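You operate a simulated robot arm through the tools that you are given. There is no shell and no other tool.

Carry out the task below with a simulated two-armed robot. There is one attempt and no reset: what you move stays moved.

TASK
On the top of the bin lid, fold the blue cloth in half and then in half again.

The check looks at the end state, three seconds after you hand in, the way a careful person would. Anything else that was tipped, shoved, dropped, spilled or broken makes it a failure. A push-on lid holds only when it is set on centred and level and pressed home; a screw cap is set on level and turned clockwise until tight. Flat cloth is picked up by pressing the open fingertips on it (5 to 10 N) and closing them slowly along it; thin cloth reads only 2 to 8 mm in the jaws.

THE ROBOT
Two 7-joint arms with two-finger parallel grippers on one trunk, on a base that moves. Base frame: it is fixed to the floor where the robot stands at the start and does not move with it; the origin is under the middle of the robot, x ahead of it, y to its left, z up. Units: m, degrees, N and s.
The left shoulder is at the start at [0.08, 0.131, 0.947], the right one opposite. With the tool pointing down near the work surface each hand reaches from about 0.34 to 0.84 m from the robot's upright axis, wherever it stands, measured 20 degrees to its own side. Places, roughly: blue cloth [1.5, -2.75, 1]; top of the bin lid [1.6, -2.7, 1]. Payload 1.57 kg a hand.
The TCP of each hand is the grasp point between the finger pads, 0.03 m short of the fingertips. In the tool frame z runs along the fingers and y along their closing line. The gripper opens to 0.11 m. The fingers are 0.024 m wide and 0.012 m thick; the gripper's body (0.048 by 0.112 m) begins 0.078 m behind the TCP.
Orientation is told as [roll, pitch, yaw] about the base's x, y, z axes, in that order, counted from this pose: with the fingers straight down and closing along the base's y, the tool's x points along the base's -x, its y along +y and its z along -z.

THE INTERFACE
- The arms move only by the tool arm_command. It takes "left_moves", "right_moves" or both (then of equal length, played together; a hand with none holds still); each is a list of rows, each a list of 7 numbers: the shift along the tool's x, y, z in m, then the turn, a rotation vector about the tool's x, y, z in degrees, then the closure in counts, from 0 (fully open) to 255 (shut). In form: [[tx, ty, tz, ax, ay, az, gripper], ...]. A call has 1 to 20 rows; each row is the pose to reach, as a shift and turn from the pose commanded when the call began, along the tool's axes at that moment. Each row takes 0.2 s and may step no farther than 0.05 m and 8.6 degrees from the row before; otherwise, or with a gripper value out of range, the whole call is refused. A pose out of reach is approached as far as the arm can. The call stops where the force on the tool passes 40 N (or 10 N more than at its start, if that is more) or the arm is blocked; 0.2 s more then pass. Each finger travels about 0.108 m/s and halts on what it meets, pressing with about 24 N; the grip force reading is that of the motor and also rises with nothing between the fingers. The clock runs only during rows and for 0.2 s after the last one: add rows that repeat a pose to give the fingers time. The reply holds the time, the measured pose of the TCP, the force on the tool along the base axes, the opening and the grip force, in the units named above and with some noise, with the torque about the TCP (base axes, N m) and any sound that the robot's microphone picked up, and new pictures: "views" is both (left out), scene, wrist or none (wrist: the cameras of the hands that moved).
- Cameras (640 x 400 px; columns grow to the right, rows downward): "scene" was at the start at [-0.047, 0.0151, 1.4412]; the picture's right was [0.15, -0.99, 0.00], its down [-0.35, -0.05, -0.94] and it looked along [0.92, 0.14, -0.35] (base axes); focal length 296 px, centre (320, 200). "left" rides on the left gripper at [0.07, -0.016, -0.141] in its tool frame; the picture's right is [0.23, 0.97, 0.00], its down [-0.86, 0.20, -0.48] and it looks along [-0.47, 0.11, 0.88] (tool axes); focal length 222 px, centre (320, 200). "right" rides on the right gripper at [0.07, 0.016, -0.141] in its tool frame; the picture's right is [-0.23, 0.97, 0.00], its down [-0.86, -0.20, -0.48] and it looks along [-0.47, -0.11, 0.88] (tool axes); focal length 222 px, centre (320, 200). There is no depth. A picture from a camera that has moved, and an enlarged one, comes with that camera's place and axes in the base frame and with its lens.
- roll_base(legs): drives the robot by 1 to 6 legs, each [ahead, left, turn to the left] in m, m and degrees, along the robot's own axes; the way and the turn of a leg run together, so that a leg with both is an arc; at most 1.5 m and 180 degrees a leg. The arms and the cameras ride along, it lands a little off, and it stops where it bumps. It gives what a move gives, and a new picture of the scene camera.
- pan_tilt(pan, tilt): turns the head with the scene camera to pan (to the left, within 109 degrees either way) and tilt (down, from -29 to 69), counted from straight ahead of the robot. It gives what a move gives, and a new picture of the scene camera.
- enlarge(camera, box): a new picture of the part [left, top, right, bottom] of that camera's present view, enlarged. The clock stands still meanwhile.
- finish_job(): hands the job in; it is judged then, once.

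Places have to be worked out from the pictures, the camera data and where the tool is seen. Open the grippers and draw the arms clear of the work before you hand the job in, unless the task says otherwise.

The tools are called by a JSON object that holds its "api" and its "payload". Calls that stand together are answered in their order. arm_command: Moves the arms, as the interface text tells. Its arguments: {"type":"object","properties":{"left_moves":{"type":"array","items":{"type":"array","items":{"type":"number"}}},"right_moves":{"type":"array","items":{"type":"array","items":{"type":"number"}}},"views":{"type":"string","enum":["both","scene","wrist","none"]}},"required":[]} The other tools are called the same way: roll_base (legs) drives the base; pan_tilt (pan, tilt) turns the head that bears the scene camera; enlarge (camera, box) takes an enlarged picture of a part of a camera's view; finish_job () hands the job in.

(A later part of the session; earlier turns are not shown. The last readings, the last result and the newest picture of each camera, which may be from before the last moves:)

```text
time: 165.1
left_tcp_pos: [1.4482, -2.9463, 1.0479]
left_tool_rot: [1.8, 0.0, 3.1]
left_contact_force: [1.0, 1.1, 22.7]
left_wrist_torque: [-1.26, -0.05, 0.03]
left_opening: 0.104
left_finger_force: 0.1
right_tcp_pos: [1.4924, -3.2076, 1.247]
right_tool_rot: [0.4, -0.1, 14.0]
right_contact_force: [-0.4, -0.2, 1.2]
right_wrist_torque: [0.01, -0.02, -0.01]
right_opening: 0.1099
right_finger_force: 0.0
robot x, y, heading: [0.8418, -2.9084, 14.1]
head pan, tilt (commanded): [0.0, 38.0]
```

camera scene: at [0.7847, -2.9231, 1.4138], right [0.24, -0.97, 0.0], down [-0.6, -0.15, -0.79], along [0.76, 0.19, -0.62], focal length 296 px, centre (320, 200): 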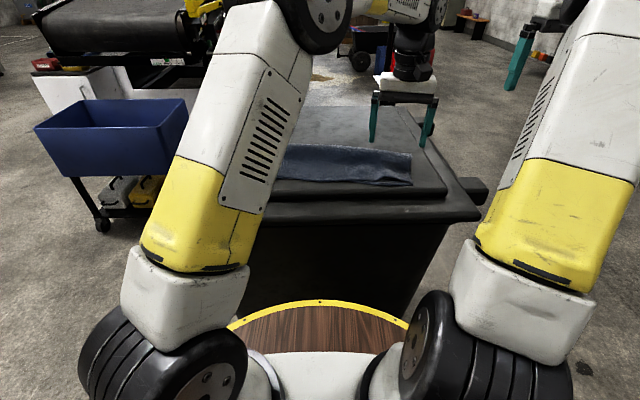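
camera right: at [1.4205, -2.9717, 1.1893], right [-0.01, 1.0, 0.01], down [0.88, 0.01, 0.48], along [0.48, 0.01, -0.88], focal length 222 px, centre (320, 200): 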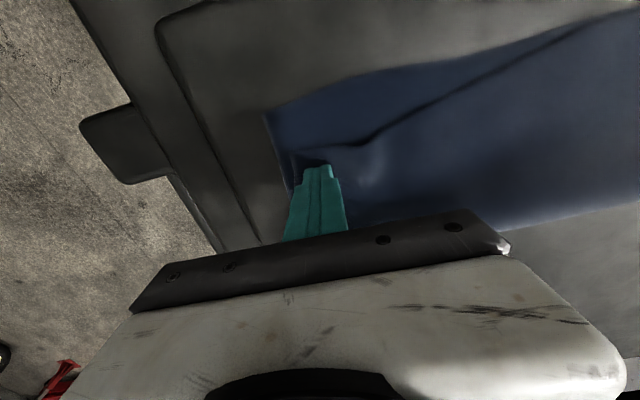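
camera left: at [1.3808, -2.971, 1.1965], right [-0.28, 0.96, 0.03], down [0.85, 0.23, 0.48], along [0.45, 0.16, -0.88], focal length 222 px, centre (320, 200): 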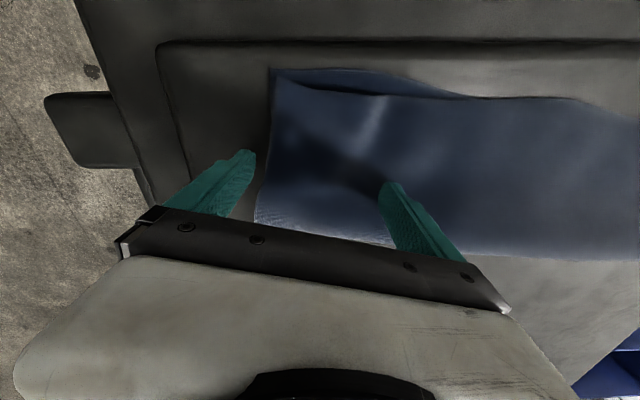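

All the load is on the outer finger on the lid; the cloth stack is thinner than assumed. I roll back +0.9° and ease up slightly to share the load.

{"api": "arm_command", "payload": {"left_moves": [[0, 0, -0.0005, 0.3, 0, 0, 12], [0, 0, -0.0008, 0.6, 0, 0, 12], [0, 0, -0.0008, 0.9, 0, 0, 12], [0, 0, -0.0008, 0.9, 0, 0, 12]], "views": "none"}}

```text
time: 166.1
left_tcp_pos: [1.4487, -2.9454, 1.048]
left_tool_rot: [1.1, 0.1, 3.0]
left_contact_force: [5.8, -1.3, 26.5]
left_wrist_torque: [1.38, -0.06, -0.28]
left_opening: 0.104
left_finger_force: 0.0
right_tcp_pos: [1.4927, -3.2089, 1.2451]
right_tool_rot: [0.5, -0.1, 14.0]
right_contact_force: [-0.5, -0.3, 0.3]
right_wrist_torque: [0.04, 0.0, 0.04]
right_opening: 0.1102
right_finger_force: 0.0
robot x, y, heading: [0.8353, -2.9132, 14.1]
head pan, tilt (commanded): [0.0, 38.0]
```

{"api": "arm_command", "payload": {"left_moves": [[0, 0, -0.0005, -0.2, 0, 0, 12], [0, 0, -0.0009, -0.4, 0, 0, 12], [0, 0, -0.0009, -0.4, 0, 0, 12]], "views": "none"}}

```text
time: 166.9
left_tcp_pos: [1.4472, -2.945, 1.0468]
left_tool_rot: [1.5, 0.3, 3.1]
left_contact_force: [1.8, -0.4, 10.7]
left_wrist_torque: [-0.07, -0.17, 0.06]
left_opening: 0.1045
left_finger_force: 0.0
right_tcp_pos: [1.4929, -3.2089, 1.2455]
right_tool_rot: [0.4, -0.1, 14.0]
right_contact_force: [-0.2, -0.2, -0.9]
right_wrist_torque: [-0.02, 0.0, 0.01]
right_opening: 0.1101
right_finger_force: 0.0
robot x, y, heading: [0.8376, -2.913, 14.2]
head pan, tilt (commanded): [0.0, 38.0]
```

Balanced at 10.7 N with one finger on the lid and one on the cloth. I close slowly.

{"api": "arm_command", "payload": {"left_moves": [[0, 0, 0, 0, 0, 0, 16], [0, 0, 0, 0, 0, 0, 20], [0, 0, 0, 0, 0, 0, 24], [0, 0, 0, 0, 0, 0, 28], [0, 0, 0, 0, 0, 0, 32], [0, 0, 0, 0, 0, 0, 36], [0, 0, 0, 0, 0, 0, 40], [0, 0, 0, 0, 0, 0, 44], [0, 0, 0, 0, 0, 0, 48], [0, 0, 0, 0, 0, 0, 52]], "views": "none"}}

{"api": "enlarge", "payload": {"camera": "left", "box": [200, 90, 440, 240]}}

```text
time: 169.1
left_tcp_pos: [1.4487, -2.9446, 1.0475]
left_tool_rot: [1.5, 0.2, 3.0]
left_contact_force: [0.9, 0.2, 1.1]
left_wrist_torque: [0.02, 0.0, 0.03]
left_opening: 0.0879
left_finger_force: 0.0
right_tcp_pos: [1.4943, -3.2082, 1.2453]
right_tool_rot: [0.4, -0.1, 14.0]
right_contact_force: [-0.3, -0.2, 0.2]
right_wrist_torque: [0.01, 0.01, -0.01]
right_opening: 0.1099
right_finger_force: 0.0
robot x, y, heading: [0.8364, -2.9097, 14.3]
head pan, tilt (commanded): [0.0, 38.0]
```

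```text
2.67 times, centred on (320, 165) of left
camera zoom: at [1.3802, -2.969, 1.1892], right [-0.28, 0.96, 0.03], down [0.85, 0.23, 0.48], along [0.45, 0.15, -0.88], focal length 592 px, centre (320, 293)
```

zoom: 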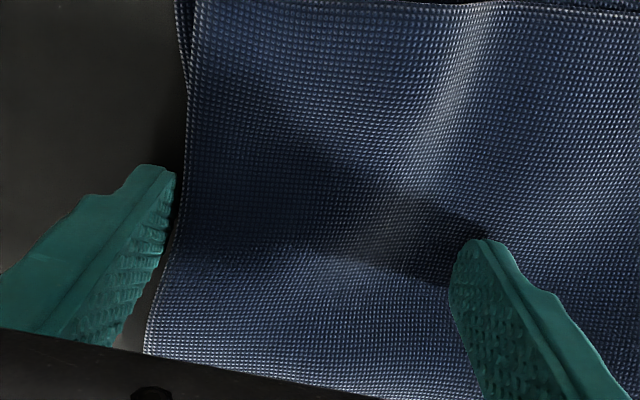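

The outer finger has met the edges, but the press decayed to 1 N. I re-press about 1 mm before going on.

{"api": "arm_command", "payload": {"left_moves": [[0, 0, 0.0005, 0, 0, 0, 52], [0, 0, 0.001, 0, 0, 0, 52], [0, 0, 0.0012, 0, 0, 0, 52], [0, 0, 0.0012, 0, 0, 0, 52]], "views": "none"}}

```text
time: 170.1
left_tcp_pos: [1.4491, -2.946, 1.047]
left_tool_rot: [1.4, 0.2, 2.9]
left_contact_force: [-0.9, 0.1, 11.2]
left_wrist_torque: [0.52, 0.03, 0.06]
left_opening: 0.0877
left_finger_force: 0.2
right_tcp_pos: [1.4935, -3.2095, 1.2453]
right_tool_rot: [0.3, -0.1, 13.9]
right_contact_force: [-0.1, -0.8, 0.2]
right_wrist_torque: [0.02, 0.0, -0.01]
right_opening: 0.11
right_finger_force: 0.1
robot x, y, heading: [0.8358, -2.9155, 14.1]
head pan, tilt (commanded): [0.0, 38.0]
```

{"api": "arm_command", "payload": {"left_moves": [[0, 0, 0.0003, -0.15, 0, 0, 52], [0, 0, 0.0005, -0.3, 0, 0, 52], [0, 0, 0.0005, -0.35, 0, 0, 52]], "views": "none"}}

```text
time: 170.9
left_tcp_pos: [1.4476, -2.9444, 1.0469]
left_tool_rot: [1.8, 0.0, 3.0]
left_contact_force: [-0.7, 0.0, 18.9]
left_wrist_torque: [-0.67, -0.01, -0.02]
left_opening: 0.0882
left_finger_force: 0.5
right_tcp_pos: [1.4923, -3.2088, 1.2466]
right_tool_rot: [0.5, 0.0, 14.0]
right_contact_force: [-0.1, -0.1, -0.6]
right_wrist_torque: [-0.03, 0.02, -0.01]
right_opening: 0.1099
right_finger_force: 0.1
robot x, y, heading: [0.8333, -2.9082, 13.9]
head pan, tilt (commanded): [0.0, 38.0]
```

Outer finger now firmly on the lid. I trim +0.12° and continue the slow close.

{"api": "arm_command", "payload": {"left_moves": [[0, 0, 0.0001, 0.12, 0, 0, 56], [0, 0, 0.0001, 0.12, 0, 0, 60], [0, 0, 0.0001, 0.12, 0, 0, 64], [0, 0, 0.0001, 0.12, 0, 0, 68], [0, 0, 0.0001, 0.12, 0, 0, 72], [0, 0, 0.0001, 0.12, 0, 0, 76], [0, 0, 0.0001, 0.12, 0, 0, 80]], "views": "none"}}

{"api": "enlarge", "payload": {"camera": "left", "box": [200, 90, 440, 240]}}

```text
time: 172.5
left_tcp_pos: [1.4486, -2.9458, 1.0466]
left_tool_rot: [1.6, 0.1, 3.1]
left_contact_force: [0.6, -3.6, 31.3]
left_wrist_torque: [1.06, 0.07, -0.03]
left_opening: 0.0742
left_finger_force: 0.0
right_tcp_pos: [1.4926, -3.2091, 1.2454]
right_tool_rot: [0.4, -0.1, 14.0]
right_contact_force: [0.2, -0.1, -0.3]
right_wrist_torque: [0.02, -0.01, 0.01]
right_opening: 0.11
right_finger_force: 0.0
robot x, y, heading: [0.8362, -2.91, 14.1]
head pan, tilt (commanded): [0.0, 38.0]
```

```text
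2.67 times, centred on (320, 165) of left
camera zoom: at [1.3799, -2.9703, 1.1882], right [-0.28, 0.96, 0.03], down [0.85, 0.23, 0.48], along [0.46, 0.16, -0.88], focal length 592 px, centre (320, 293)
```

zoom: 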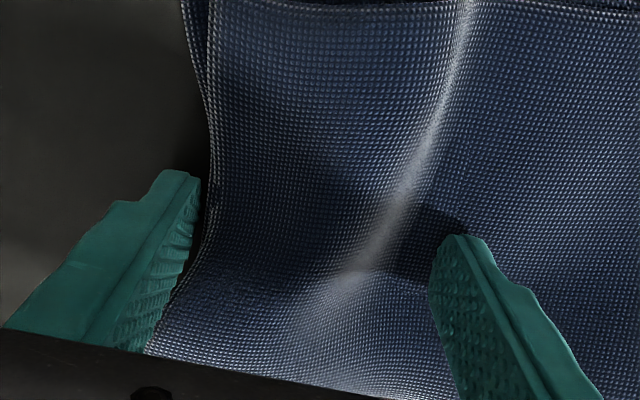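

The outer finger is pushing both edges in and a ridge is rising. Force is 31 N, so I ease 1 mm and carry on.

{"api": "arm_command", "payload": {"left_moves": [[0, 0, -0.0006, -0.1, 0, 0, 80], [0, 0, -0.001, -0.15, 0, 0, 80], [0, 0, -0.001, -0.15, 0, 0, 84], [0, 0, -0.001, -0.15, 0, 0, 88], [0, 0, -0.001, -0.15, 0, 0, 92], [0, 0, -0.001, -0.15, 0, 0, 96]], "views": "none"}}

{"api": "enlarge", "payload": {"camera": "left", "box": [200, 90, 440, 240]}}

```text
time: 173.9
left_tcp_pos: [1.4474, -2.945, 1.0461]
left_tool_rot: [1.9, 0.3, 2.9]
left_contact_force: [-2.8, -0.2, 22.7]
left_wrist_torque: [0.33, 0.02, -0.09]
left_opening: 0.0643
left_finger_force: 0.1
right_tcp_pos: [1.4923, -3.2083, 1.2465]
right_tool_rot: [0.4, 0.0, 14.0]
right_contact_force: [0.3, 0.8, 0.0]
right_wrist_torque: [-0.01, -0.03, -0.02]
right_opening: 0.11
right_finger_force: 0.1
robot x, y, heading: [0.8387, -2.9127, 14.2]
head pan, tilt (commanded): [0.0, 38.0]
```

```text
2.67 times, centred on (320, 165) of left
camera zoom: at [1.3799, -2.9698, 1.1883], right [-0.28, 0.96, 0.03], down [0.85, 0.23, 0.48], along [0.45, 0.16, -0.88], focal length 592 px, centre (320, 293)
```

zoom: 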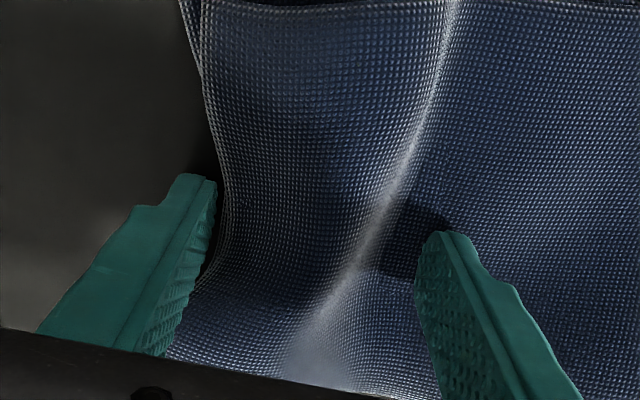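

The ridge is growing with both edges against the outer finger. I continue.

{"api": "arm_command", "payload": {"left_moves": [[0, 0, -0.0003, -0.03, 0, 0, 100], [0, 0, -0.0003, -0.03, 0, 0, 104], [0, 0, -0.0003, -0.03, 0, 0, 108], [0, 0, -0.0003, -0.03, 0, 0, 112], [0, 0, -0.0003, -0.03, 0, 0, 116], [0, 0, -0.0003, -0.03, 0, 0, 120], [0, 0, -0.0003, -0.03, 0, 0, 124], [0, 0, -0.0003, -0.03, 0, 0, 128]], "views": "none"}}

{"api": "enlarge", "payload": {"camera": "left", "box": [200, 90, 440, 240]}}

```text
time: 175.7
left_tcp_pos: [1.4488, -2.9452, 1.048]
left_tool_rot: [1.8, 0.1, 3.1]
left_contact_force: [0.9, -1.7, 9.2]
left_wrist_torque: [0.24, -0.05, -0.04]
left_opening: 0.0546
left_finger_force: 0.1
right_tcp_pos: [1.4926, -3.2084, 1.2461]
right_tool_rot: [0.4, 0.0, 14.0]
right_contact_force: [-0.2, -0.5, 0.0]
right_wrist_torque: [0.02, 0.01, 0.01]
right_opening: 0.1098
right_finger_force: 0.1
robot x, y, heading: [0.8317, -2.9086, 14.0]
head pan, tilt (commanded): [0.0, 38.0]
```

```text
2.67 times, centred on (320, 165) of left
camera zoom: at [1.3804, -2.9708, 1.1885], right [-0.28, 0.96, 0.03], down [0.85, 0.23, 0.48], along [0.45, 0.16, -0.88], focal length 592 px, centre (320, 293)
```

zoom: 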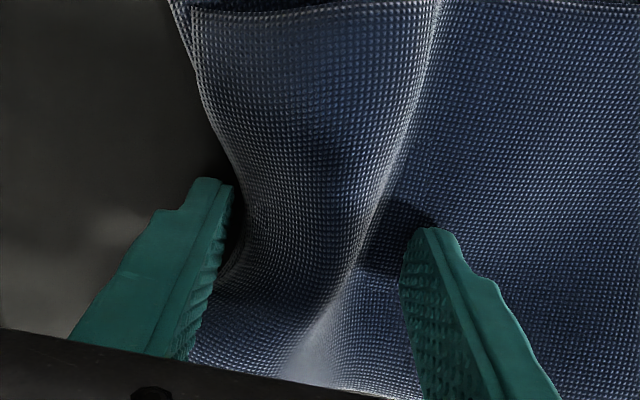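

{"api": "arm_command", "payload": {"left_moves": [[0, 0, 0.0003, -0.08, 0, 0, 132], [0, 0, 0.0004, -0.08, 0, 0, 136], [0, 0, 0.0004, -0.08, 0, 0, 140], [0, 0, 0.0004, -0.08, 0, 0, 144], [0, 0, 0.0004, -0.08, 0, 0, 148], [0, 0, 0.0004, -0.08, 0, 0, 152], [0, 0, 0.0004, -0.08, 0, 0, 156], [0, 0, 0.0004, -0.08, 0, 0, 160]], "views": "none"}}

{"api": "enlarge", "payload": {"camera": "left", "box": [200, 90, 440, 240]}}

```text
time: 177.5
left_tcp_pos: [1.4489, -2.9456, 1.0475]
left_tool_rot: [1.9, 0.1, 3.2]
left_contact_force: [1.0, -1.6, 12.3]
left_wrist_torque: [0.22, -0.03, -0.02]
left_opening: 0.0411
left_finger_force: 0.3
right_tcp_pos: [1.4941, -3.2081, 1.2455]
right_tool_rot: [0.4, -0.1, 14.0]
right_contact_force: [0.1, -0.5, -0.1]
right_wrist_torque: [0.0, 0.03, 0.05]
right_opening: 0.1099
right_finger_force: 0.0
robot x, y, heading: [0.8334, -2.9128, 13.9]
head pan, tilt (commanded): [0.0, 38.0]
```

```text
2.67 times, centred on (320, 165) of left
camera zoom: at [1.3809, -2.9705, 1.1886], right [-0.28, 0.96, 0.03], down [0.85, 0.23, 0.48], along [0.46, 0.16, -0.88], focal length 592 px, centre (320, 293)
```

zoom: 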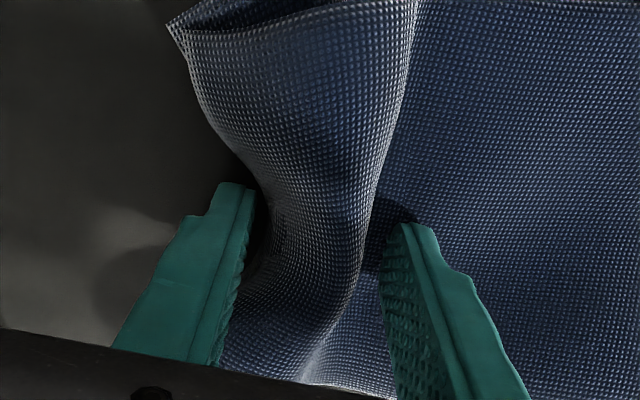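

The ridge stands tall between the jaws. I close on it fully with the press held.

{"api": "arm_command", "payload": {"left_moves": [[0, 0, 0.0002, 0, 0, 0, 164], [0, 0, 0.0002, 0, 0, 0, 168], [0, 0, 0.0002, 0, 0, 0, 172], [0, 0, 0.0002, 0, 0, 0, 176], [0, 0, 0.0002, 0, 0, 0, 180], [0, 0, 0.0002, 0, 0, 0, 185], [0, 0, 0.0002, 0, 0, 0, 190], [0, 0, 0.0002, 0, 0, 0, 195], [0, 0, 0.0002, 0, 0, 0, 200], [0, 0, 0.0002, 0, 0, 0, 206], [0, 0, 0.0002, 0, 0, 0, 212], [0, 0, 0.0002, 0, 0, 0, 220], [0, 0, 0.0002, 0, 0, 0, 230], [0, 0, 0.0002, 0, 0, 0, 240], [0, 0, 0.0002, 0, 0, 0, 255], [0, 0, 0.0002, 0, 0, 0, 255], [0, 0, 0.0002, 0, 0, 0, 255]], "views": "none"}}

{"api": "enlarge", "payload": {"camera": "left", "box": [200, 60, 440, 210]}}

{"api": "enlarge", "payload": {"camera": "scene", "box": [300, 100, 440, 200]}}

```text
time: 181.1
left_tcp_pos: [1.4475, -2.9461, 1.0472]
left_tool_rot: [1.9, 0.2, 3.0]
left_contact_force: [1.7, -5.9, 31.1]
left_wrist_torque: [0.06, -0.04, -0.01]
left_opening: 0.0121
left_finger_force: 24.0
right_tcp_pos: [1.492, -3.2098, 1.2465]
right_tool_rot: [0.4, 0.0, 13.9]
right_contact_force: [0.0, -0.1, 0.7]
right_wrist_torque: [0.01, 0.03, 0.0]
right_opening: 0.1099
right_finger_force: 0.0
robot x, y, heading: [0.8364, -2.9092, 13.8]
head pan, tilt (commanded): [0.0, 38.0]
```

```text
2.67 times, centred on (320, 135) of left
camera zoom: at [1.3801, -2.9707, 1.1888], right [-0.28, 0.96, 0.03], down [0.85, 0.23, 0.48], along [0.46, 0.16, -0.88], focal length 592 px, centre (320, 373)
```

zoom: 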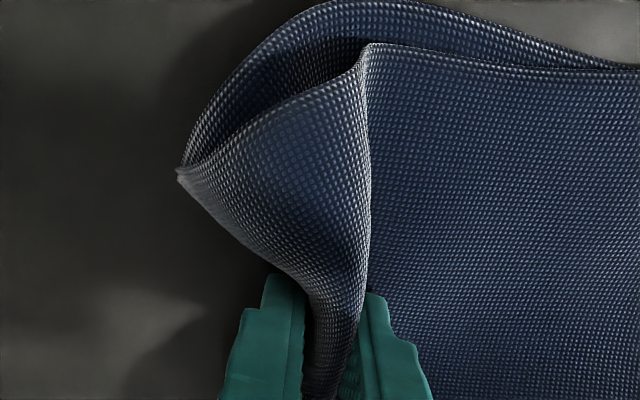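

```text
4.00 times, centred on (370, 150) of scene
camera zoom: at [0.7838, -2.9234, 1.4138], right [0.24, -0.97, 0.0], down [-0.6, -0.15, -0.79], along [0.76, 0.19, -0.62], focal length 1185 px, centre (120, 400)
```

zoom: 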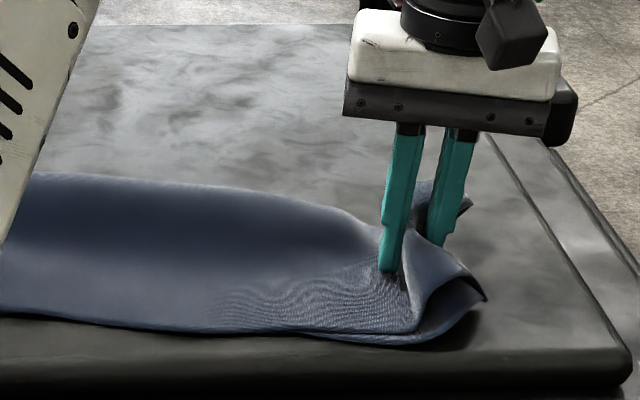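

The jaws hold 12 mm of cloth and both layers' edges now come together at the tip. I lift 3 cm then 7 cm to verify both layers come along.

{"api": "arm_command", "payload": {"left_moves": [[0, 0, -0.003, 0, 0, 0, 255], [0, 0.001, -0.008, 0, 0, 0, 255], [0, 0.002, -0.016, 0, 0, 0, 255], [0, 0.004, -0.025, 0, 0, 0, 255], [0, 0.008, -0.035, 0, 0, 0, 255], [0, 0.012, -0.045, 0, 0, 0, 255], [0, 0.016, -0.055, 0, 0, 0, 255]], "views": "none"}}

{"api": "enlarge", "payload": {"camera": "left", "box": [160, 20, 480, 220]}}

{"api": "enlarge", "payload": {"camera": "scene", "box": [300, 100, 440, 200]}}

```text
time: 182.7
left_tcp_pos: [1.4484, -2.9303, 1.1016]
left_tool_rot: [1.9, 0.2, 3.0]
left_contact_force: [0.5, 0.6, 0.0]
left_wrist_torque: [0.05, -0.01, 0.0]
left_opening: 0.0049
left_finger_force: 24.5
right_tcp_pos: [1.4933, -3.2083, 1.246]
right_tool_rot: [0.4, -0.1, 14.1]
right_contact_force: [0.2, -0.7, 0.4]
right_wrist_torque: [-0.02, -0.01, 0.02]
right_opening: 0.1101
right_finger_force: 0.1
robot x, y, heading: [0.8364, -2.9135, 13.8]
head pan, tilt (commanded): [0.0, 38.0]
```

```text
2.00 times, centred on (320, 120) of left
camera zoom: at [1.3804, -2.9554, 1.2428], right [-0.28, 0.96, 0.03], down [0.85, 0.23, 0.48], along [0.45, 0.16, -0.88], focal length 444 px, centre (320, 360)
```

zoom: 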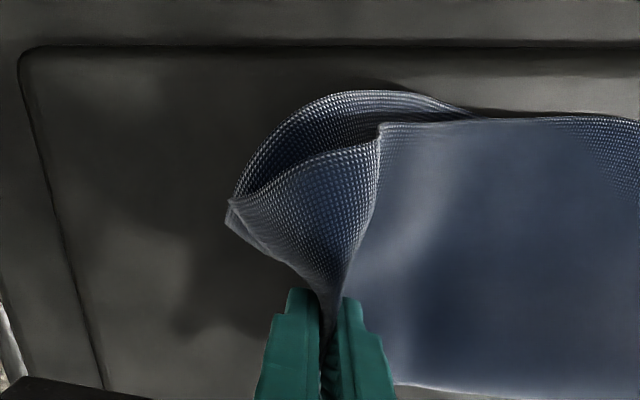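

```text
4.00 times, centred on (370, 150) of scene
camera zoom: at [0.7848, -2.9232, 1.4139], right [0.24, -0.97, 0.0], down [-0.6, -0.15, -0.79], along [0.76, 0.19, -0.62], focal length 1185 px, centre (120, 400)
```

zoom: 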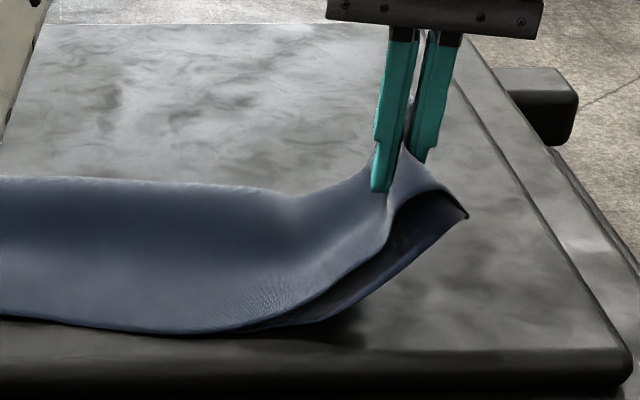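

Both layers are up together (4.9 mm in the jaws). Now I carry this edge over to the left on an arc about the packet's middle, gradually tilting the fingers so they end up pointing right, and stop above the left end.

{"api": "arm_command", "payload": {"left_moves": [[0.0015, 0.0187, -0.0236, 0, 0, -0.8, 255], [0.0028, 0.0356, -0.0453, 0, 0, -1.6, 255], [0.0046, 0.0559, -0.0637, 0, 0, -2.4, 255], [0.0074, 0.0811, -0.0779, 5, 0, -3.1, 255], [0.0097, 0.1088, -0.0877, 10, 0, -3.9, 255], [0.0133, 0.1381, -0.0923, 16, 0, -4.7, 255], [0.0161, 0.1681, -0.0922, 22, 0, -5.5, 255], [0.0197, 0.1977, -0.0868, 28, 0, -6.3, 255], [0.0222, 0.2264, -0.0765, 34, 0, -7.1, 255]], "views": "both"}}

{"api": "enlarge", "payload": {"camera": "scene", "box": [220, 90, 440, 200]}}

```text
time: 184.7
left_tcp_pos: [1.4139, -2.7087, 1.188]
left_tool_rot: [-32.1, 2.0, 9.7]
left_contact_force: [0.3, -0.7, -0.4]
left_wrist_torque: [0.05, 0.01, 0.02]
left_opening: 0.0045
left_finger_force: 23.0
right_tcp_pos: [1.4939, -3.2095, 1.2451]
right_tool_rot: [0.4, -0.2, 14.1]
right_contact_force: [0.0, -0.2, -0.2]
right_wrist_torque: [0.04, -0.01, -0.02]
right_opening: 0.11
right_finger_force: 0.0
robot x, y, heading: [0.8352, -2.9108, 14.2]
head pan, tilt (commanded): [0.0, 38.0]
camera scene: at [0.7847, -2.9235, 1.4138], right [0.24, -0.97, 0.0], down [-0.6, -0.15, -0.79], along [0.76, 0.19, -0.62], focal length 296 px, centre (320, 200)
camera left: at [1.3393, -2.6592, 1.3187], right [-0.38, 0.77, -0.51], down [0.78, 0.56, 0.27], along [0.49, -0.3, -0.82], focal length 222 px, centre (320, 200)
```

scene: 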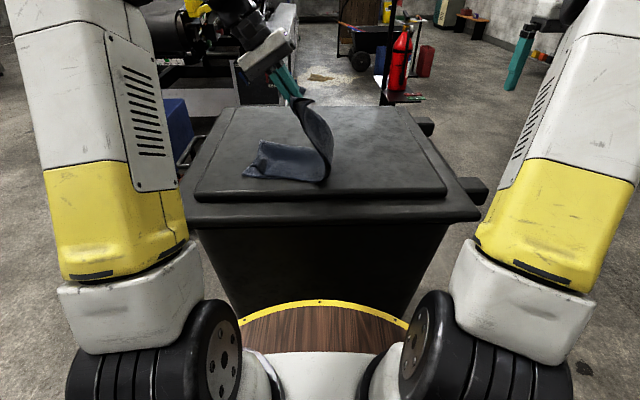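
left: 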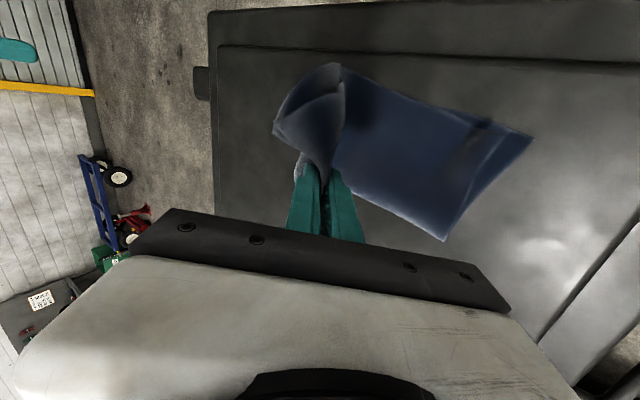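

```text
2.91 times, centred on (330, 145) of scene
camera zoom: at [0.7847, -2.9235, 1.4138], right [0.24, -0.97, 0.0], down [-0.6, -0.15, -0.79], along [0.76, 0.19, -0.62], focal length 862 px, centre (291, 360)
```

zoom: 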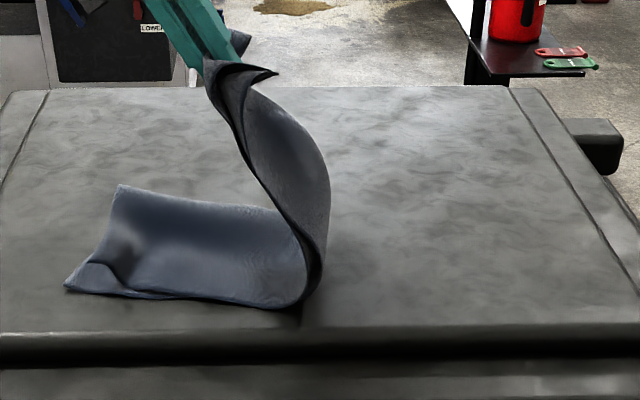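

Beautiful — the right half stands up as a two-layer sheet while the left half stays flat (left end at l≈0.18, f 0.55–0.71). I continue down toward the left end, shifting 2.5 cm forward to line up with it.

{"api": "arm_command", "payload": {"left_moves": [[-0.0028, 0.0357, -0.0036, 6, 0, -1, 255], [-0.0061, 0.0655, -0.0014, 11, 0, -2, 255], [-0.0097, 0.0944, 0.0059, 16, 0, -3, 255], [-0.0136, 0.12, 0.0172, 18, 0, -4, 255]], "views": "both"}}

{"api": "enlarge", "payload": {"camera": "scene", "box": [220, 90, 440, 200]}}

```text
time: 185.7
left_tcp_pos: [1.4098, -2.616, 1.1076]
left_tool_rot: [-49.9, 4.7, 12.8]
left_contact_force: [-0.6, -0.7, -0.2]
left_wrist_torque: [0.06, -0.02, 0.01]
left_opening: 0.0046
left_finger_force: 24.0
right_tcp_pos: [1.4934, -3.2087, 1.2461]
right_tool_rot: [0.3, -0.1, 14.0]
right_contact_force: [-0.2, -0.4, 0.2]
right_wrist_torque: [0.02, -0.04, -0.04]
right_opening: 0.1097
right_finger_force: 0.0
robot x, y, heading: [0.834, -2.9116, 14.0]
head pan, tilt (commanded): [0.0, 38.0]
camera scene: at [0.7846, -2.9232, 1.4138], right [0.24, -0.97, 0.0], down [-0.6, -0.15, -0.79], along [0.76, 0.19, -0.62], focal length 296 px, centre (320, 200)
camera left: at [1.3272, -2.5344, 1.2166], right [-0.42, 0.55, -0.72], down [0.73, 0.67, 0.09], along [0.53, -0.5, -0.68], focal length 222 px, centre (320, 200)
```

scene: 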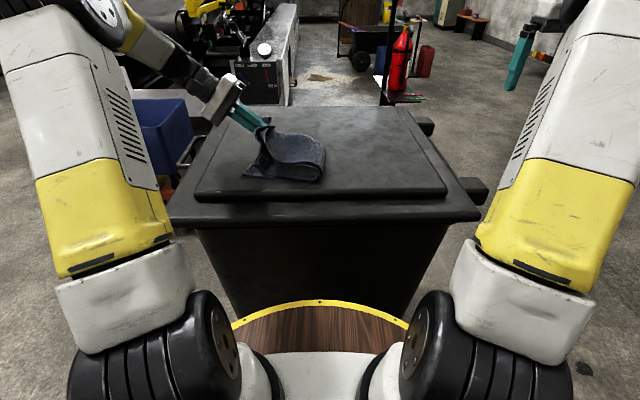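
left: 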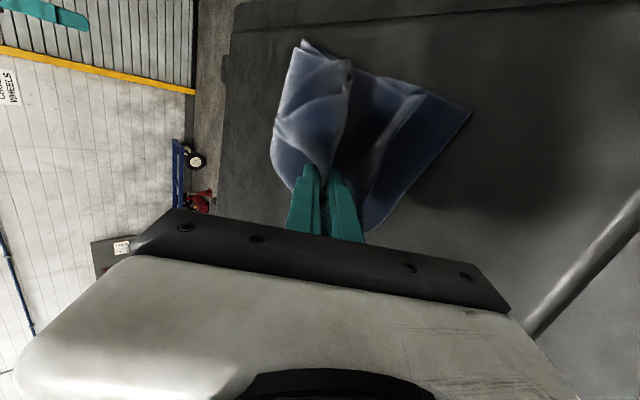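

```text
2.91 times, centred on (330, 145) of scene
camera zoom: at [0.7846, -2.9232, 1.4138], right [0.24, -0.97, 0.0], down [-0.6, -0.15, -0.79], along [0.76, 0.19, -0.62], focal length 862 px, centre (291, 360)
```

zoom: 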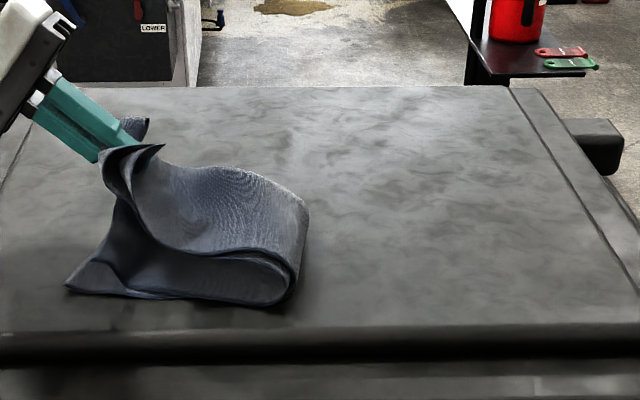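

The packet is nearly closed, with the carried edge about 7 cm above the left end. I lower it onto the left end in small steps.

{"api": "arm_command", "payload": {"left_moves": [[0, 0.0088, 0.003, 0, 0, 0, 255], [0, 0.0176, 0.0061, 0, 0, 0, 255], [0, 0.0265, 0.0092, 0, 0, 0, 255], [0, 0.0353, 0.0122, 0, 0, 0, 255], [0, 0.0441, 0.0152, 0, 0, 0, 255], [0, 0.0529, 0.0183, 0, 0, 0, 255]], "views": "wrist"}}

{"api": "enlarge", "payload": {"camera": "scene", "box": [220, 90, 440, 200]}}

```text
time: 187.1
left_tcp_pos: [1.4001, -2.5968, 1.0558]
left_tool_rot: [-49.8, 4.7, 12.8]
left_contact_force: [0.8, 0.7, -0.7]
left_wrist_torque: [0.0, 0.0, 0.03]
left_opening: 0.0045
left_finger_force: 24.3
right_tcp_pos: [1.4934, -3.2084, 1.2463]
right_tool_rot: [0.4, -0.1, 14.0]
right_contact_force: [-0.1, 0.5, -0.9]
right_wrist_torque: [0.03, 0.0, 0.0]
right_opening: 0.11
right_finger_force: 0.0
robot x, y, heading: [0.8338, -2.9089, 14.1]
head pan, tilt (commanded): [0.0, 38.0]
camera left: at [1.3195, -2.5155, 1.1647], right [-0.42, 0.55, -0.72], down [0.73, 0.67, 0.09], along [0.53, -0.49, -0.69], focal length 222 px, centre (320, 200)
```

left: 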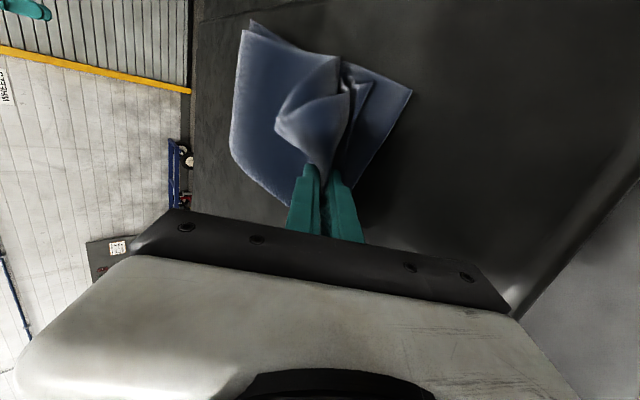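

```text
2.91 times, centred on (330, 145) of scene
camera zoom: at [0.7847, -2.923, 1.4138], right [0.24, -0.97, 0.0], down [-0.6, -0.15, -0.79], along [0.76, 0.19, -0.62], focal length 862 px, centre (291, 360)
```

zoom: 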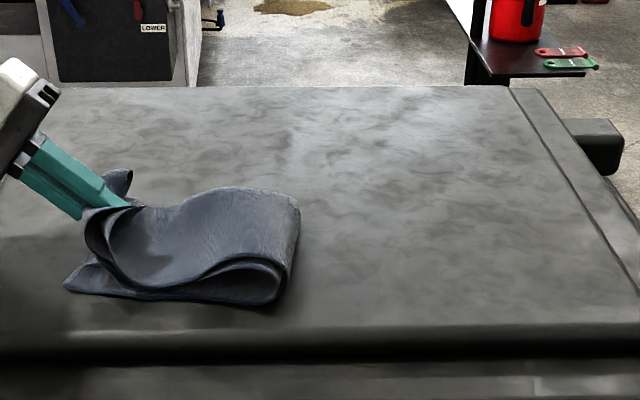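

The edge is nearly down. I lower the last few millimetres to light contact and open the jaws gently.

{"api": "arm_command", "payload": {"left_moves": [[0, 0.0023, 0.0019, 0, 0, 0, 255], [0, 0.0046, 0.0038, 0, 0, 0, 255], [0, 0.0061, 0.0051, 0, 0, 0, 255], [0, 0.0061, 0.0051, 0, 0, 0, 245], [0, 0.0061, 0.0051, 0, 0, 0, 235], [0, 0.0061, 0.0051, 0, 0, 0, 225], [0, 0.0061, 0.0051, 0, 0, 0, 215], [0, 0.0061, 0.0051, 0, 0, 0, 205]], "views": "wrist"}}

{"api": "enlarge", "payload": {"camera": "scene", "box": [220, 90, 440, 200]}}

```text
time: 188.5
left_tcp_pos: [1.3996, -2.5972, 1.0532]
left_tool_rot: [-49.9, 4.3, 12.7]
left_contact_force: [-1.1, 0.0, 12.3]
left_wrist_torque: [-0.22, -0.11, -0.02]
left_opening: 0.0076
left_finger_force: 0.1
right_tcp_pos: [1.4932, -3.2071, 1.2462]
right_tool_rot: [0.4, 0.0, 14.1]
right_contact_force: [0.0, -0.2, -0.2]
right_wrist_torque: [0.01, -0.02, 0.0]
right_opening: 0.11
right_finger_force: 0.1
robot x, y, heading: [0.8342, -2.912, 14.3]
head pan, tilt (commanded): [0.0, 38.0]
stopped in row 6 (left hand): the force on the tool passed its limit at 41 N (the readings are from after the stop); the commanded pose is now the measured one
camera left: at [1.3192, -2.5165, 1.1608], right [-0.41, 0.55, -0.73], down [0.73, 0.67, 0.09], along [0.54, -0.5, -0.68], focal length 222 px, centre (320, 200)
```

left: 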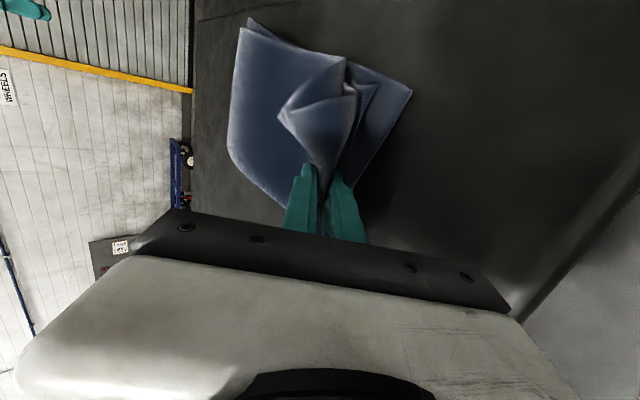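

```text
2.91 times, centred on (330, 145) of scene
camera zoom: at [0.7841, -2.9231, 1.4138], right [0.24, -0.97, 0.0], down [-0.6, -0.15, -0.79], along [0.76, 0.19, -0.62], focal length 862 px, centre (291, 360)
```

zoom: 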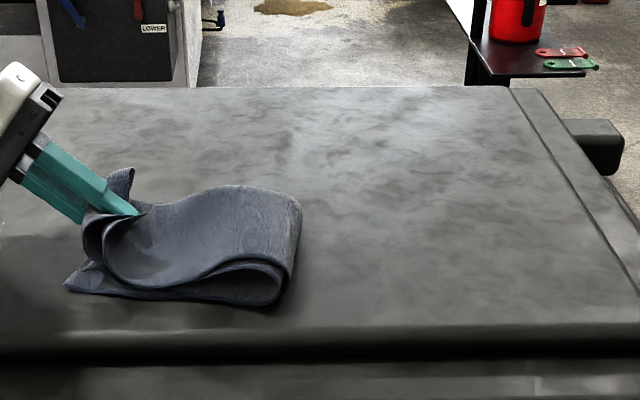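

The lower finger pressed as it opened. I raise the hand in step with the opening, then slide out along the fingers up and to the left.

{"api": "arm_command", "payload": {"left_moves": [[0, -0.0023, -0.0019, 0, 0, 0, 228], [0, -0.0046, -0.0039, 0, 0, 0, 215], [0, -0.0069, -0.0058, 0, 0, 0, 200], [0, -0.0092, -0.0077, 0, 0, 0, 185], [0, -0.0092, -0.0077, 0, 0, 0, 180], [0, -0.0092, -0.0177, 0, 0, 0, 180], [0, -0.0092, -0.03, 0, 0, 0, 180], [0, -0.0092, -0.045, 0, 0, 0, 180], [0, -0.0092, -0.065, 0, 0, 0, 180], [0, -0.0092, -0.095, 0, 0, 0, 180]], "views": "wrist"}}

{"api": "enlarge", "payload": {"camera": "scene", "box": [220, 90, 440, 200]}}

```text
time: 190.7
left_tcp_pos: [1.3911, -2.5296, 1.1171]
left_tool_rot: [-49.9, 4.5, 12.9]
left_contact_force: [0.3, -0.3, -0.3]
left_wrist_torque: [0.0, -0.03, 0.01]
left_opening: 0.0328
left_finger_force: 0.1
right_tcp_pos: [1.4937, -3.2082, 1.2456]
right_tool_rot: [0.4, 0.0, 14.0]
right_contact_force: [-1.0, -0.1, -0.4]
right_wrist_torque: [0.0, 0.01, 0.01]
right_opening: 0.1098
right_finger_force: 0.0
robot x, y, heading: [0.8332, -2.9099, 14.0]
head pan, tilt (commanded): [0.0, 38.0]
camera left: at [1.3097, -2.4497, 1.2262], right [-0.42, 0.55, -0.73], down [0.73, 0.67, 0.09], along [0.54, -0.49, -0.68], focal length 222 px, centre (320, 200)
```

left: 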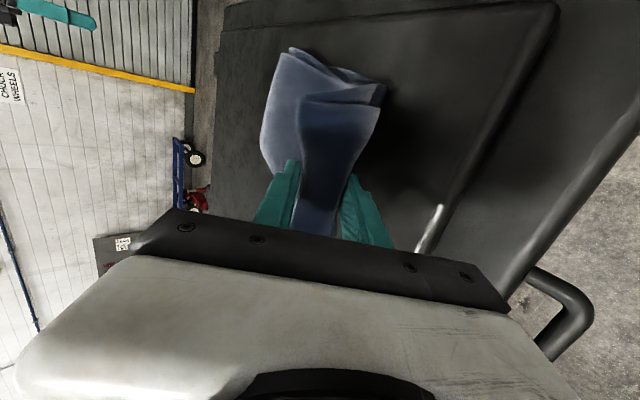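

```text
2.91 times, centred on (330, 145) of scene
camera zoom: at [0.7848, -2.923, 1.4139], right [0.24, -0.97, 0.0], down [-0.6, -0.15, -0.79], along [0.76, 0.19, -0.62], focal length 862 px, centre (291, 360)
```

zoom: 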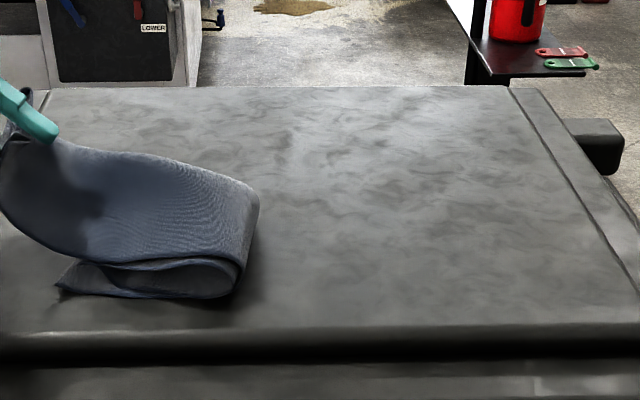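

The bunch stayed lodged between the fingers and followed the hand to the left. I bring the hand back right by 7 cm at this height so the fold rolls back, then open the jaws fully to let it drop.

{"api": "arm_command", "payload": {"left_moves": [[0, -0.009, 0.0107, 0, 0, 0, 180], [0, -0.018, 0.0214, 0, 0, 0, 180], [0, -0.027, 0.0322, 0, 0, 0, 180], [0, -0.036, 0.0429, 0, 0, 0, 180], [0, -0.045, 0.0536, 0, 0, 0, 180], [0, -0.045, 0.0536, 0, 0, 0, 150], [0, -0.045, 0.0536, 0, 0, 0, 120], [0, -0.045, 0.0536, 0, 0, 0, 90]], "views": "wrist"}}

{"api": "enlarge", "payload": {"camera": "scene", "box": [220, 90, 440, 200]}}

```text
time: 192.5
left_tcp_pos: [1.4052, -2.5994, 1.1176]
left_tool_rot: [-49.9, 4.4, 12.8]
left_contact_force: [-0.1, 0.0, -0.4]
left_wrist_torque: [0.01, 0.02, -0.02]
left_opening: 0.0716
left_finger_force: 0.2
right_tcp_pos: [1.4931, -3.2086, 1.2451]
right_tool_rot: [0.4, 0.0, 13.9]
right_contact_force: [0.0, 0.0, 0.7]
right_wrist_torque: [-0.05, 0.02, 0.01]
right_opening: 0.11
right_finger_force: 0.0
robot x, y, heading: [0.8347, -2.9123, 14.2]
head pan, tilt (commanded): [0.0, 38.0]
camera left: at [1.3248, -2.518, 1.2268], right [-0.42, 0.55, -0.73], down [0.73, 0.67, 0.09], along [0.54, -0.49, -0.68], focal length 222 px, centre (320, 200)
```

left: 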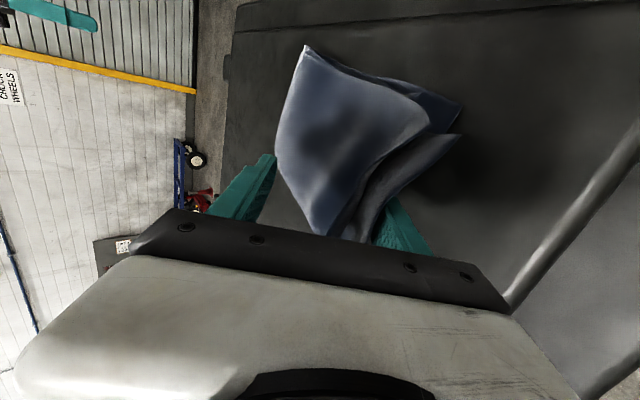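

```text
2.91 times, centred on (330, 145) of scene
camera zoom: at [0.7847, -2.9229, 1.4139], right [0.24, -0.97, 0.0], down [-0.6, -0.15, -0.79], along [0.76, 0.19, -0.62], focal length 862 px, centre (291, 360)
```

zoom: 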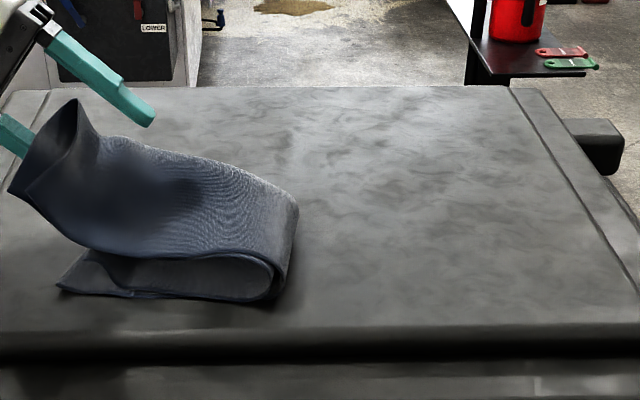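

The edge lies loosely over the lower finger now. The top half would overhang the left end by about 3 cm, so I move the hand a further 3 cm right and 2 cm down, which rolls the fold back, then slide out to the left.

{"api": "arm_command", "payload": {"left_moves": [[0, 0, 0.01, 0, 0, 0, 90], [0, 0, 0.02, 0, 0, 0, 90], [0, 0, 0.032, 0, 0, 0, 90], [0, 0, 0.032, 0, 0, 0, 60]], "views": "none"}}

{"api": "enlarge", "payload": {"camera": "scene", "box": [220, 90, 440, 200]}}

```text
time: 193.5
left_tcp_pos: [1.4112, -2.6231, 1.0984]
left_tool_rot: [-49.9, 4.3, 12.7]
left_contact_force: [-1.1, -1.3, 1.1]
left_wrist_torque: [-0.01, 0.02, -0.01]
left_opening: 0.0838
left_finger_force: 0.4
right_tcp_pos: [1.4931, -3.2076, 1.2459]
right_tool_rot: [0.4, -0.2, 14.0]
right_contact_force: [0.5, 0.0, -0.9]
right_wrist_torque: [0.0, 0.01, 0.0]
right_opening: 0.1099
right_finger_force: 0.0
robot x, y, heading: [0.8366, -2.9107, 14.1]
head pan, tilt (commanded): [0.0, 38.0]
```

```text
2.91 times, centred on (330, 145) of scene
camera zoom: at [0.7847, -2.9229, 1.4139], right [0.24, -0.97, 0.0], down [-0.6, -0.15, -0.79], along [0.76, 0.19, -0.62], focal length 862 px, centre (291, 360)
```

zoom: 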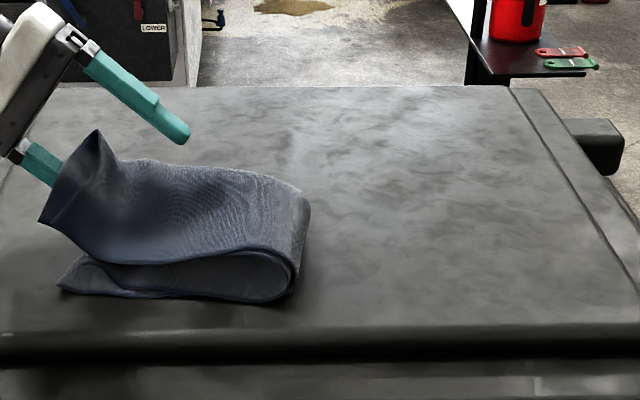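

Good position: the top half now matches the lower half. I slide the open hand out along the fingers, up and to the left.

{"api": "arm_command", "payload": {"left_moves": [[0, 0.004, 0.002, 0, 0, 0, 40], [0, 0.004, -0.02, 0, 0, 0, 40], [0, 0.004, -0.05, 0, 0, 0, 40], [0, 0.004, -0.08, 0, 0, 0, 40], [0, 0.004, -0.12, 0, 0, 0, 40], [0, 0.004, -0.16, 0, 0, 0, 40]], "views": "wrist"}}

{"api": "enlarge", "payload": {"camera": "scene", "box": [220, 90, 440, 200]}}

```text
time: 194.9
left_tcp_pos: [1.3917, -2.4982, 1.1975]
left_tool_rot: [-49.9, 4.4, 12.8]
left_contact_force: [1.1, 0.1, -0.7]
left_wrist_torque: [0.01, -0.01, -0.02]
left_opening: 0.0928
left_finger_force: 0.0
right_tcp_pos: [1.4937, -3.2091, 1.2459]
right_tool_rot: [0.4, -0.1, 14.0]
right_contact_force: [-0.8, 0.0, 0.2]
right_wrist_torque: [0.01, 0.01, -0.04]
right_opening: 0.1101
right_finger_force: 0.1
robot x, y, heading: [0.8357, -2.9102, 14.3]
head pan, tilt (commanded): [0.0, 38.0]
camera left: at [1.3097, -2.4169, 1.307], right [-0.42, 0.55, -0.72], down [0.73, 0.67, 0.09], along [0.54, -0.49, -0.68], focal length 222 px, centre (320, 200)
```

left: 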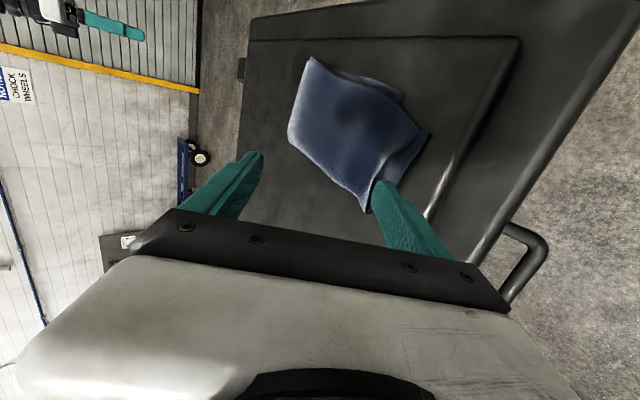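

```text
2.91 times, centred on (330, 145) of scene
camera zoom: at [0.7848, -2.9231, 1.4139], right [0.24, -0.97, 0.0], down [-0.6, -0.15, -0.79], along [0.76, 0.19, -0.62], focal length 862 px, centre (291, 360)
```

zoom: 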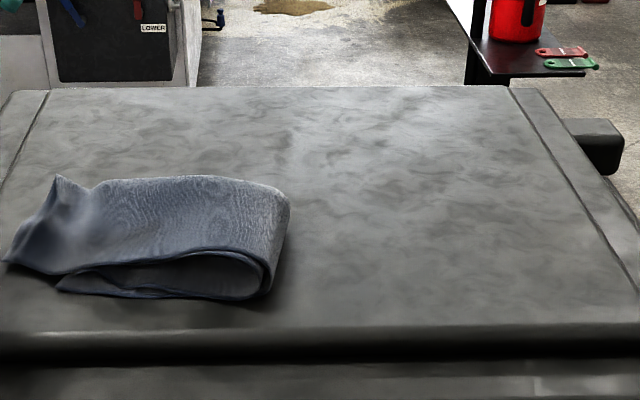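

The second fold is over. The top half sits about 4.5 cm too far left and 2.5 cm too far forward, and the new crease is puffy. I straighten the left hand out of the way and bring the right hand over for a view from above.

{"api": "arm_command", "payload": {"left_moves": [[0, 0.0, -0.01, -6, 0, 0, 100], [0, 0.0, -0.02, -12, 0, 0, 180], [0, 0.0, -0.03, -18, 0, 0, 255], [0, 0.0, -0.03, -24, 0, 0, 255], [0, 0.0, -0.03, -30, 0, 0, 255], [0, 0.0, -0.03, -36, 0, 0, 255], [0, 0.0, -0.03, -42, 0, 0, 255], [0, 0.0, -0.03, -50, 0, 0, 255], [0, 0.0, -0.03, -50, 0, 0, 255], [0, 0.0, -0.03, -50, 0, 0, 255]], "right_moves": [[-0.002, 0.04, 0, 0, 0, 0, 60], [-0.004, 0.08, 0, 0, 0, 0, 120], [-0.006, 0.12, 0, 0, 0, 0, 180], [-0.008, 0.16, 0, 0, 0, 0, 255], [-0.01, 0.2, 0, 0, 0, 0, 255], [-0.012, 0.24, 0, 0, 0, 0, 255], [-0.014, 0.28, 0, 0, 0, 0, 255], [-0.016, 0.32, 0, 0, 0, 0, 255], [-0.018, 0.36, 0, 0, 0, 0, 255], [-0.02, 0.4, 0, 0, 0, 0, 255]], "views": "wrist"}}

{"api": "enlarge", "payload": {"camera": "right", "box": [240, 20, 560, 220]}}

```text
time: 197.1
left_tcp_pos: [1.3864, -2.4778, 1.2168]
left_tool_rot: [0.1, 4.4, 12.8]
left_contact_force: [-0.3, -0.4, -0.1]
left_wrist_torque: [0.05, -0.01, 0.02]
left_opening: 0.0
left_finger_force: 21.7
right_tcp_pos: [1.4145, -2.8156, 1.2478]
right_tool_rot: [0.4, -0.1, 14.0]
right_contact_force: [-0.7, -0.4, 0.8]
right_wrist_torque: [0.02, -0.01, 0.03]
right_opening: 0.0
right_finger_force: 20.6
robot x, y, heading: [0.8351, -2.9093, 14.0]
head pan, tilt (commanded): [0.0, 38.0]
camera right: at [1.3429, -2.8182, 1.3894], right [-0.01, 1.0, 0.01], down [0.88, 0.01, 0.48], along [0.48, 0.01, -0.88], focal length 222 px, centre (320, 200)
camera left: at [1.3337, -2.5075, 1.363], right [-0.44, 0.9, 0.02], down [0.82, 0.39, 0.41], along [0.36, 0.2, -0.91], focal length 222 px, centre (320, 200)
```

right: 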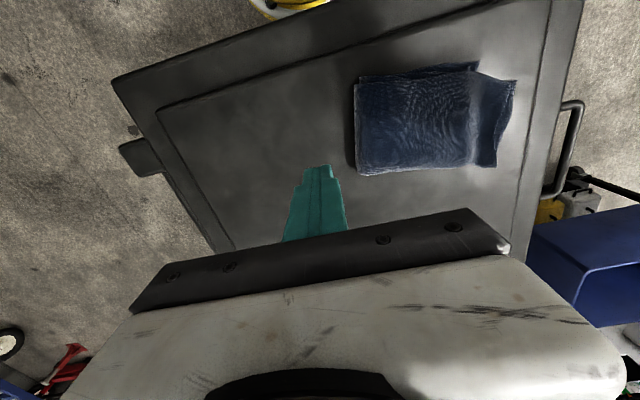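
left: 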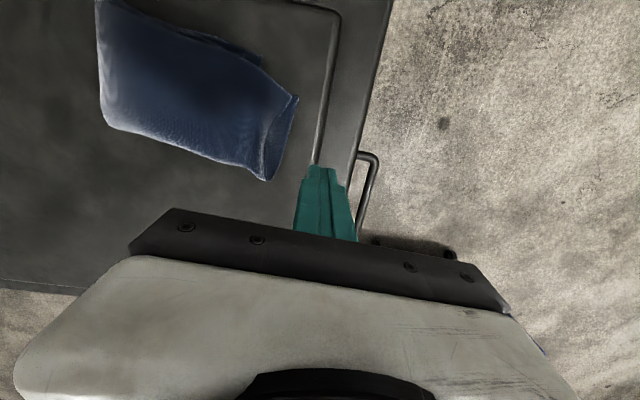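

```text
2.00 times, centred on (400, 120) of right
camera zoom: at [1.3429, -2.8182, 1.3894], right [-0.01, 1.0, 0.01], down [0.88, 0.01, 0.48], along [0.48, 0.01, -0.88], focal length 444 px, centre (160, 360)
```

zoom: 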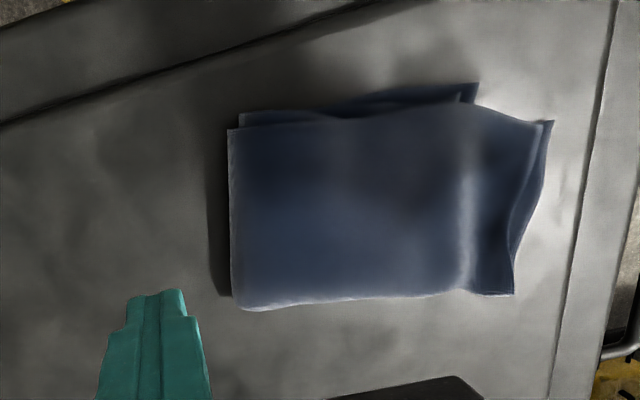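

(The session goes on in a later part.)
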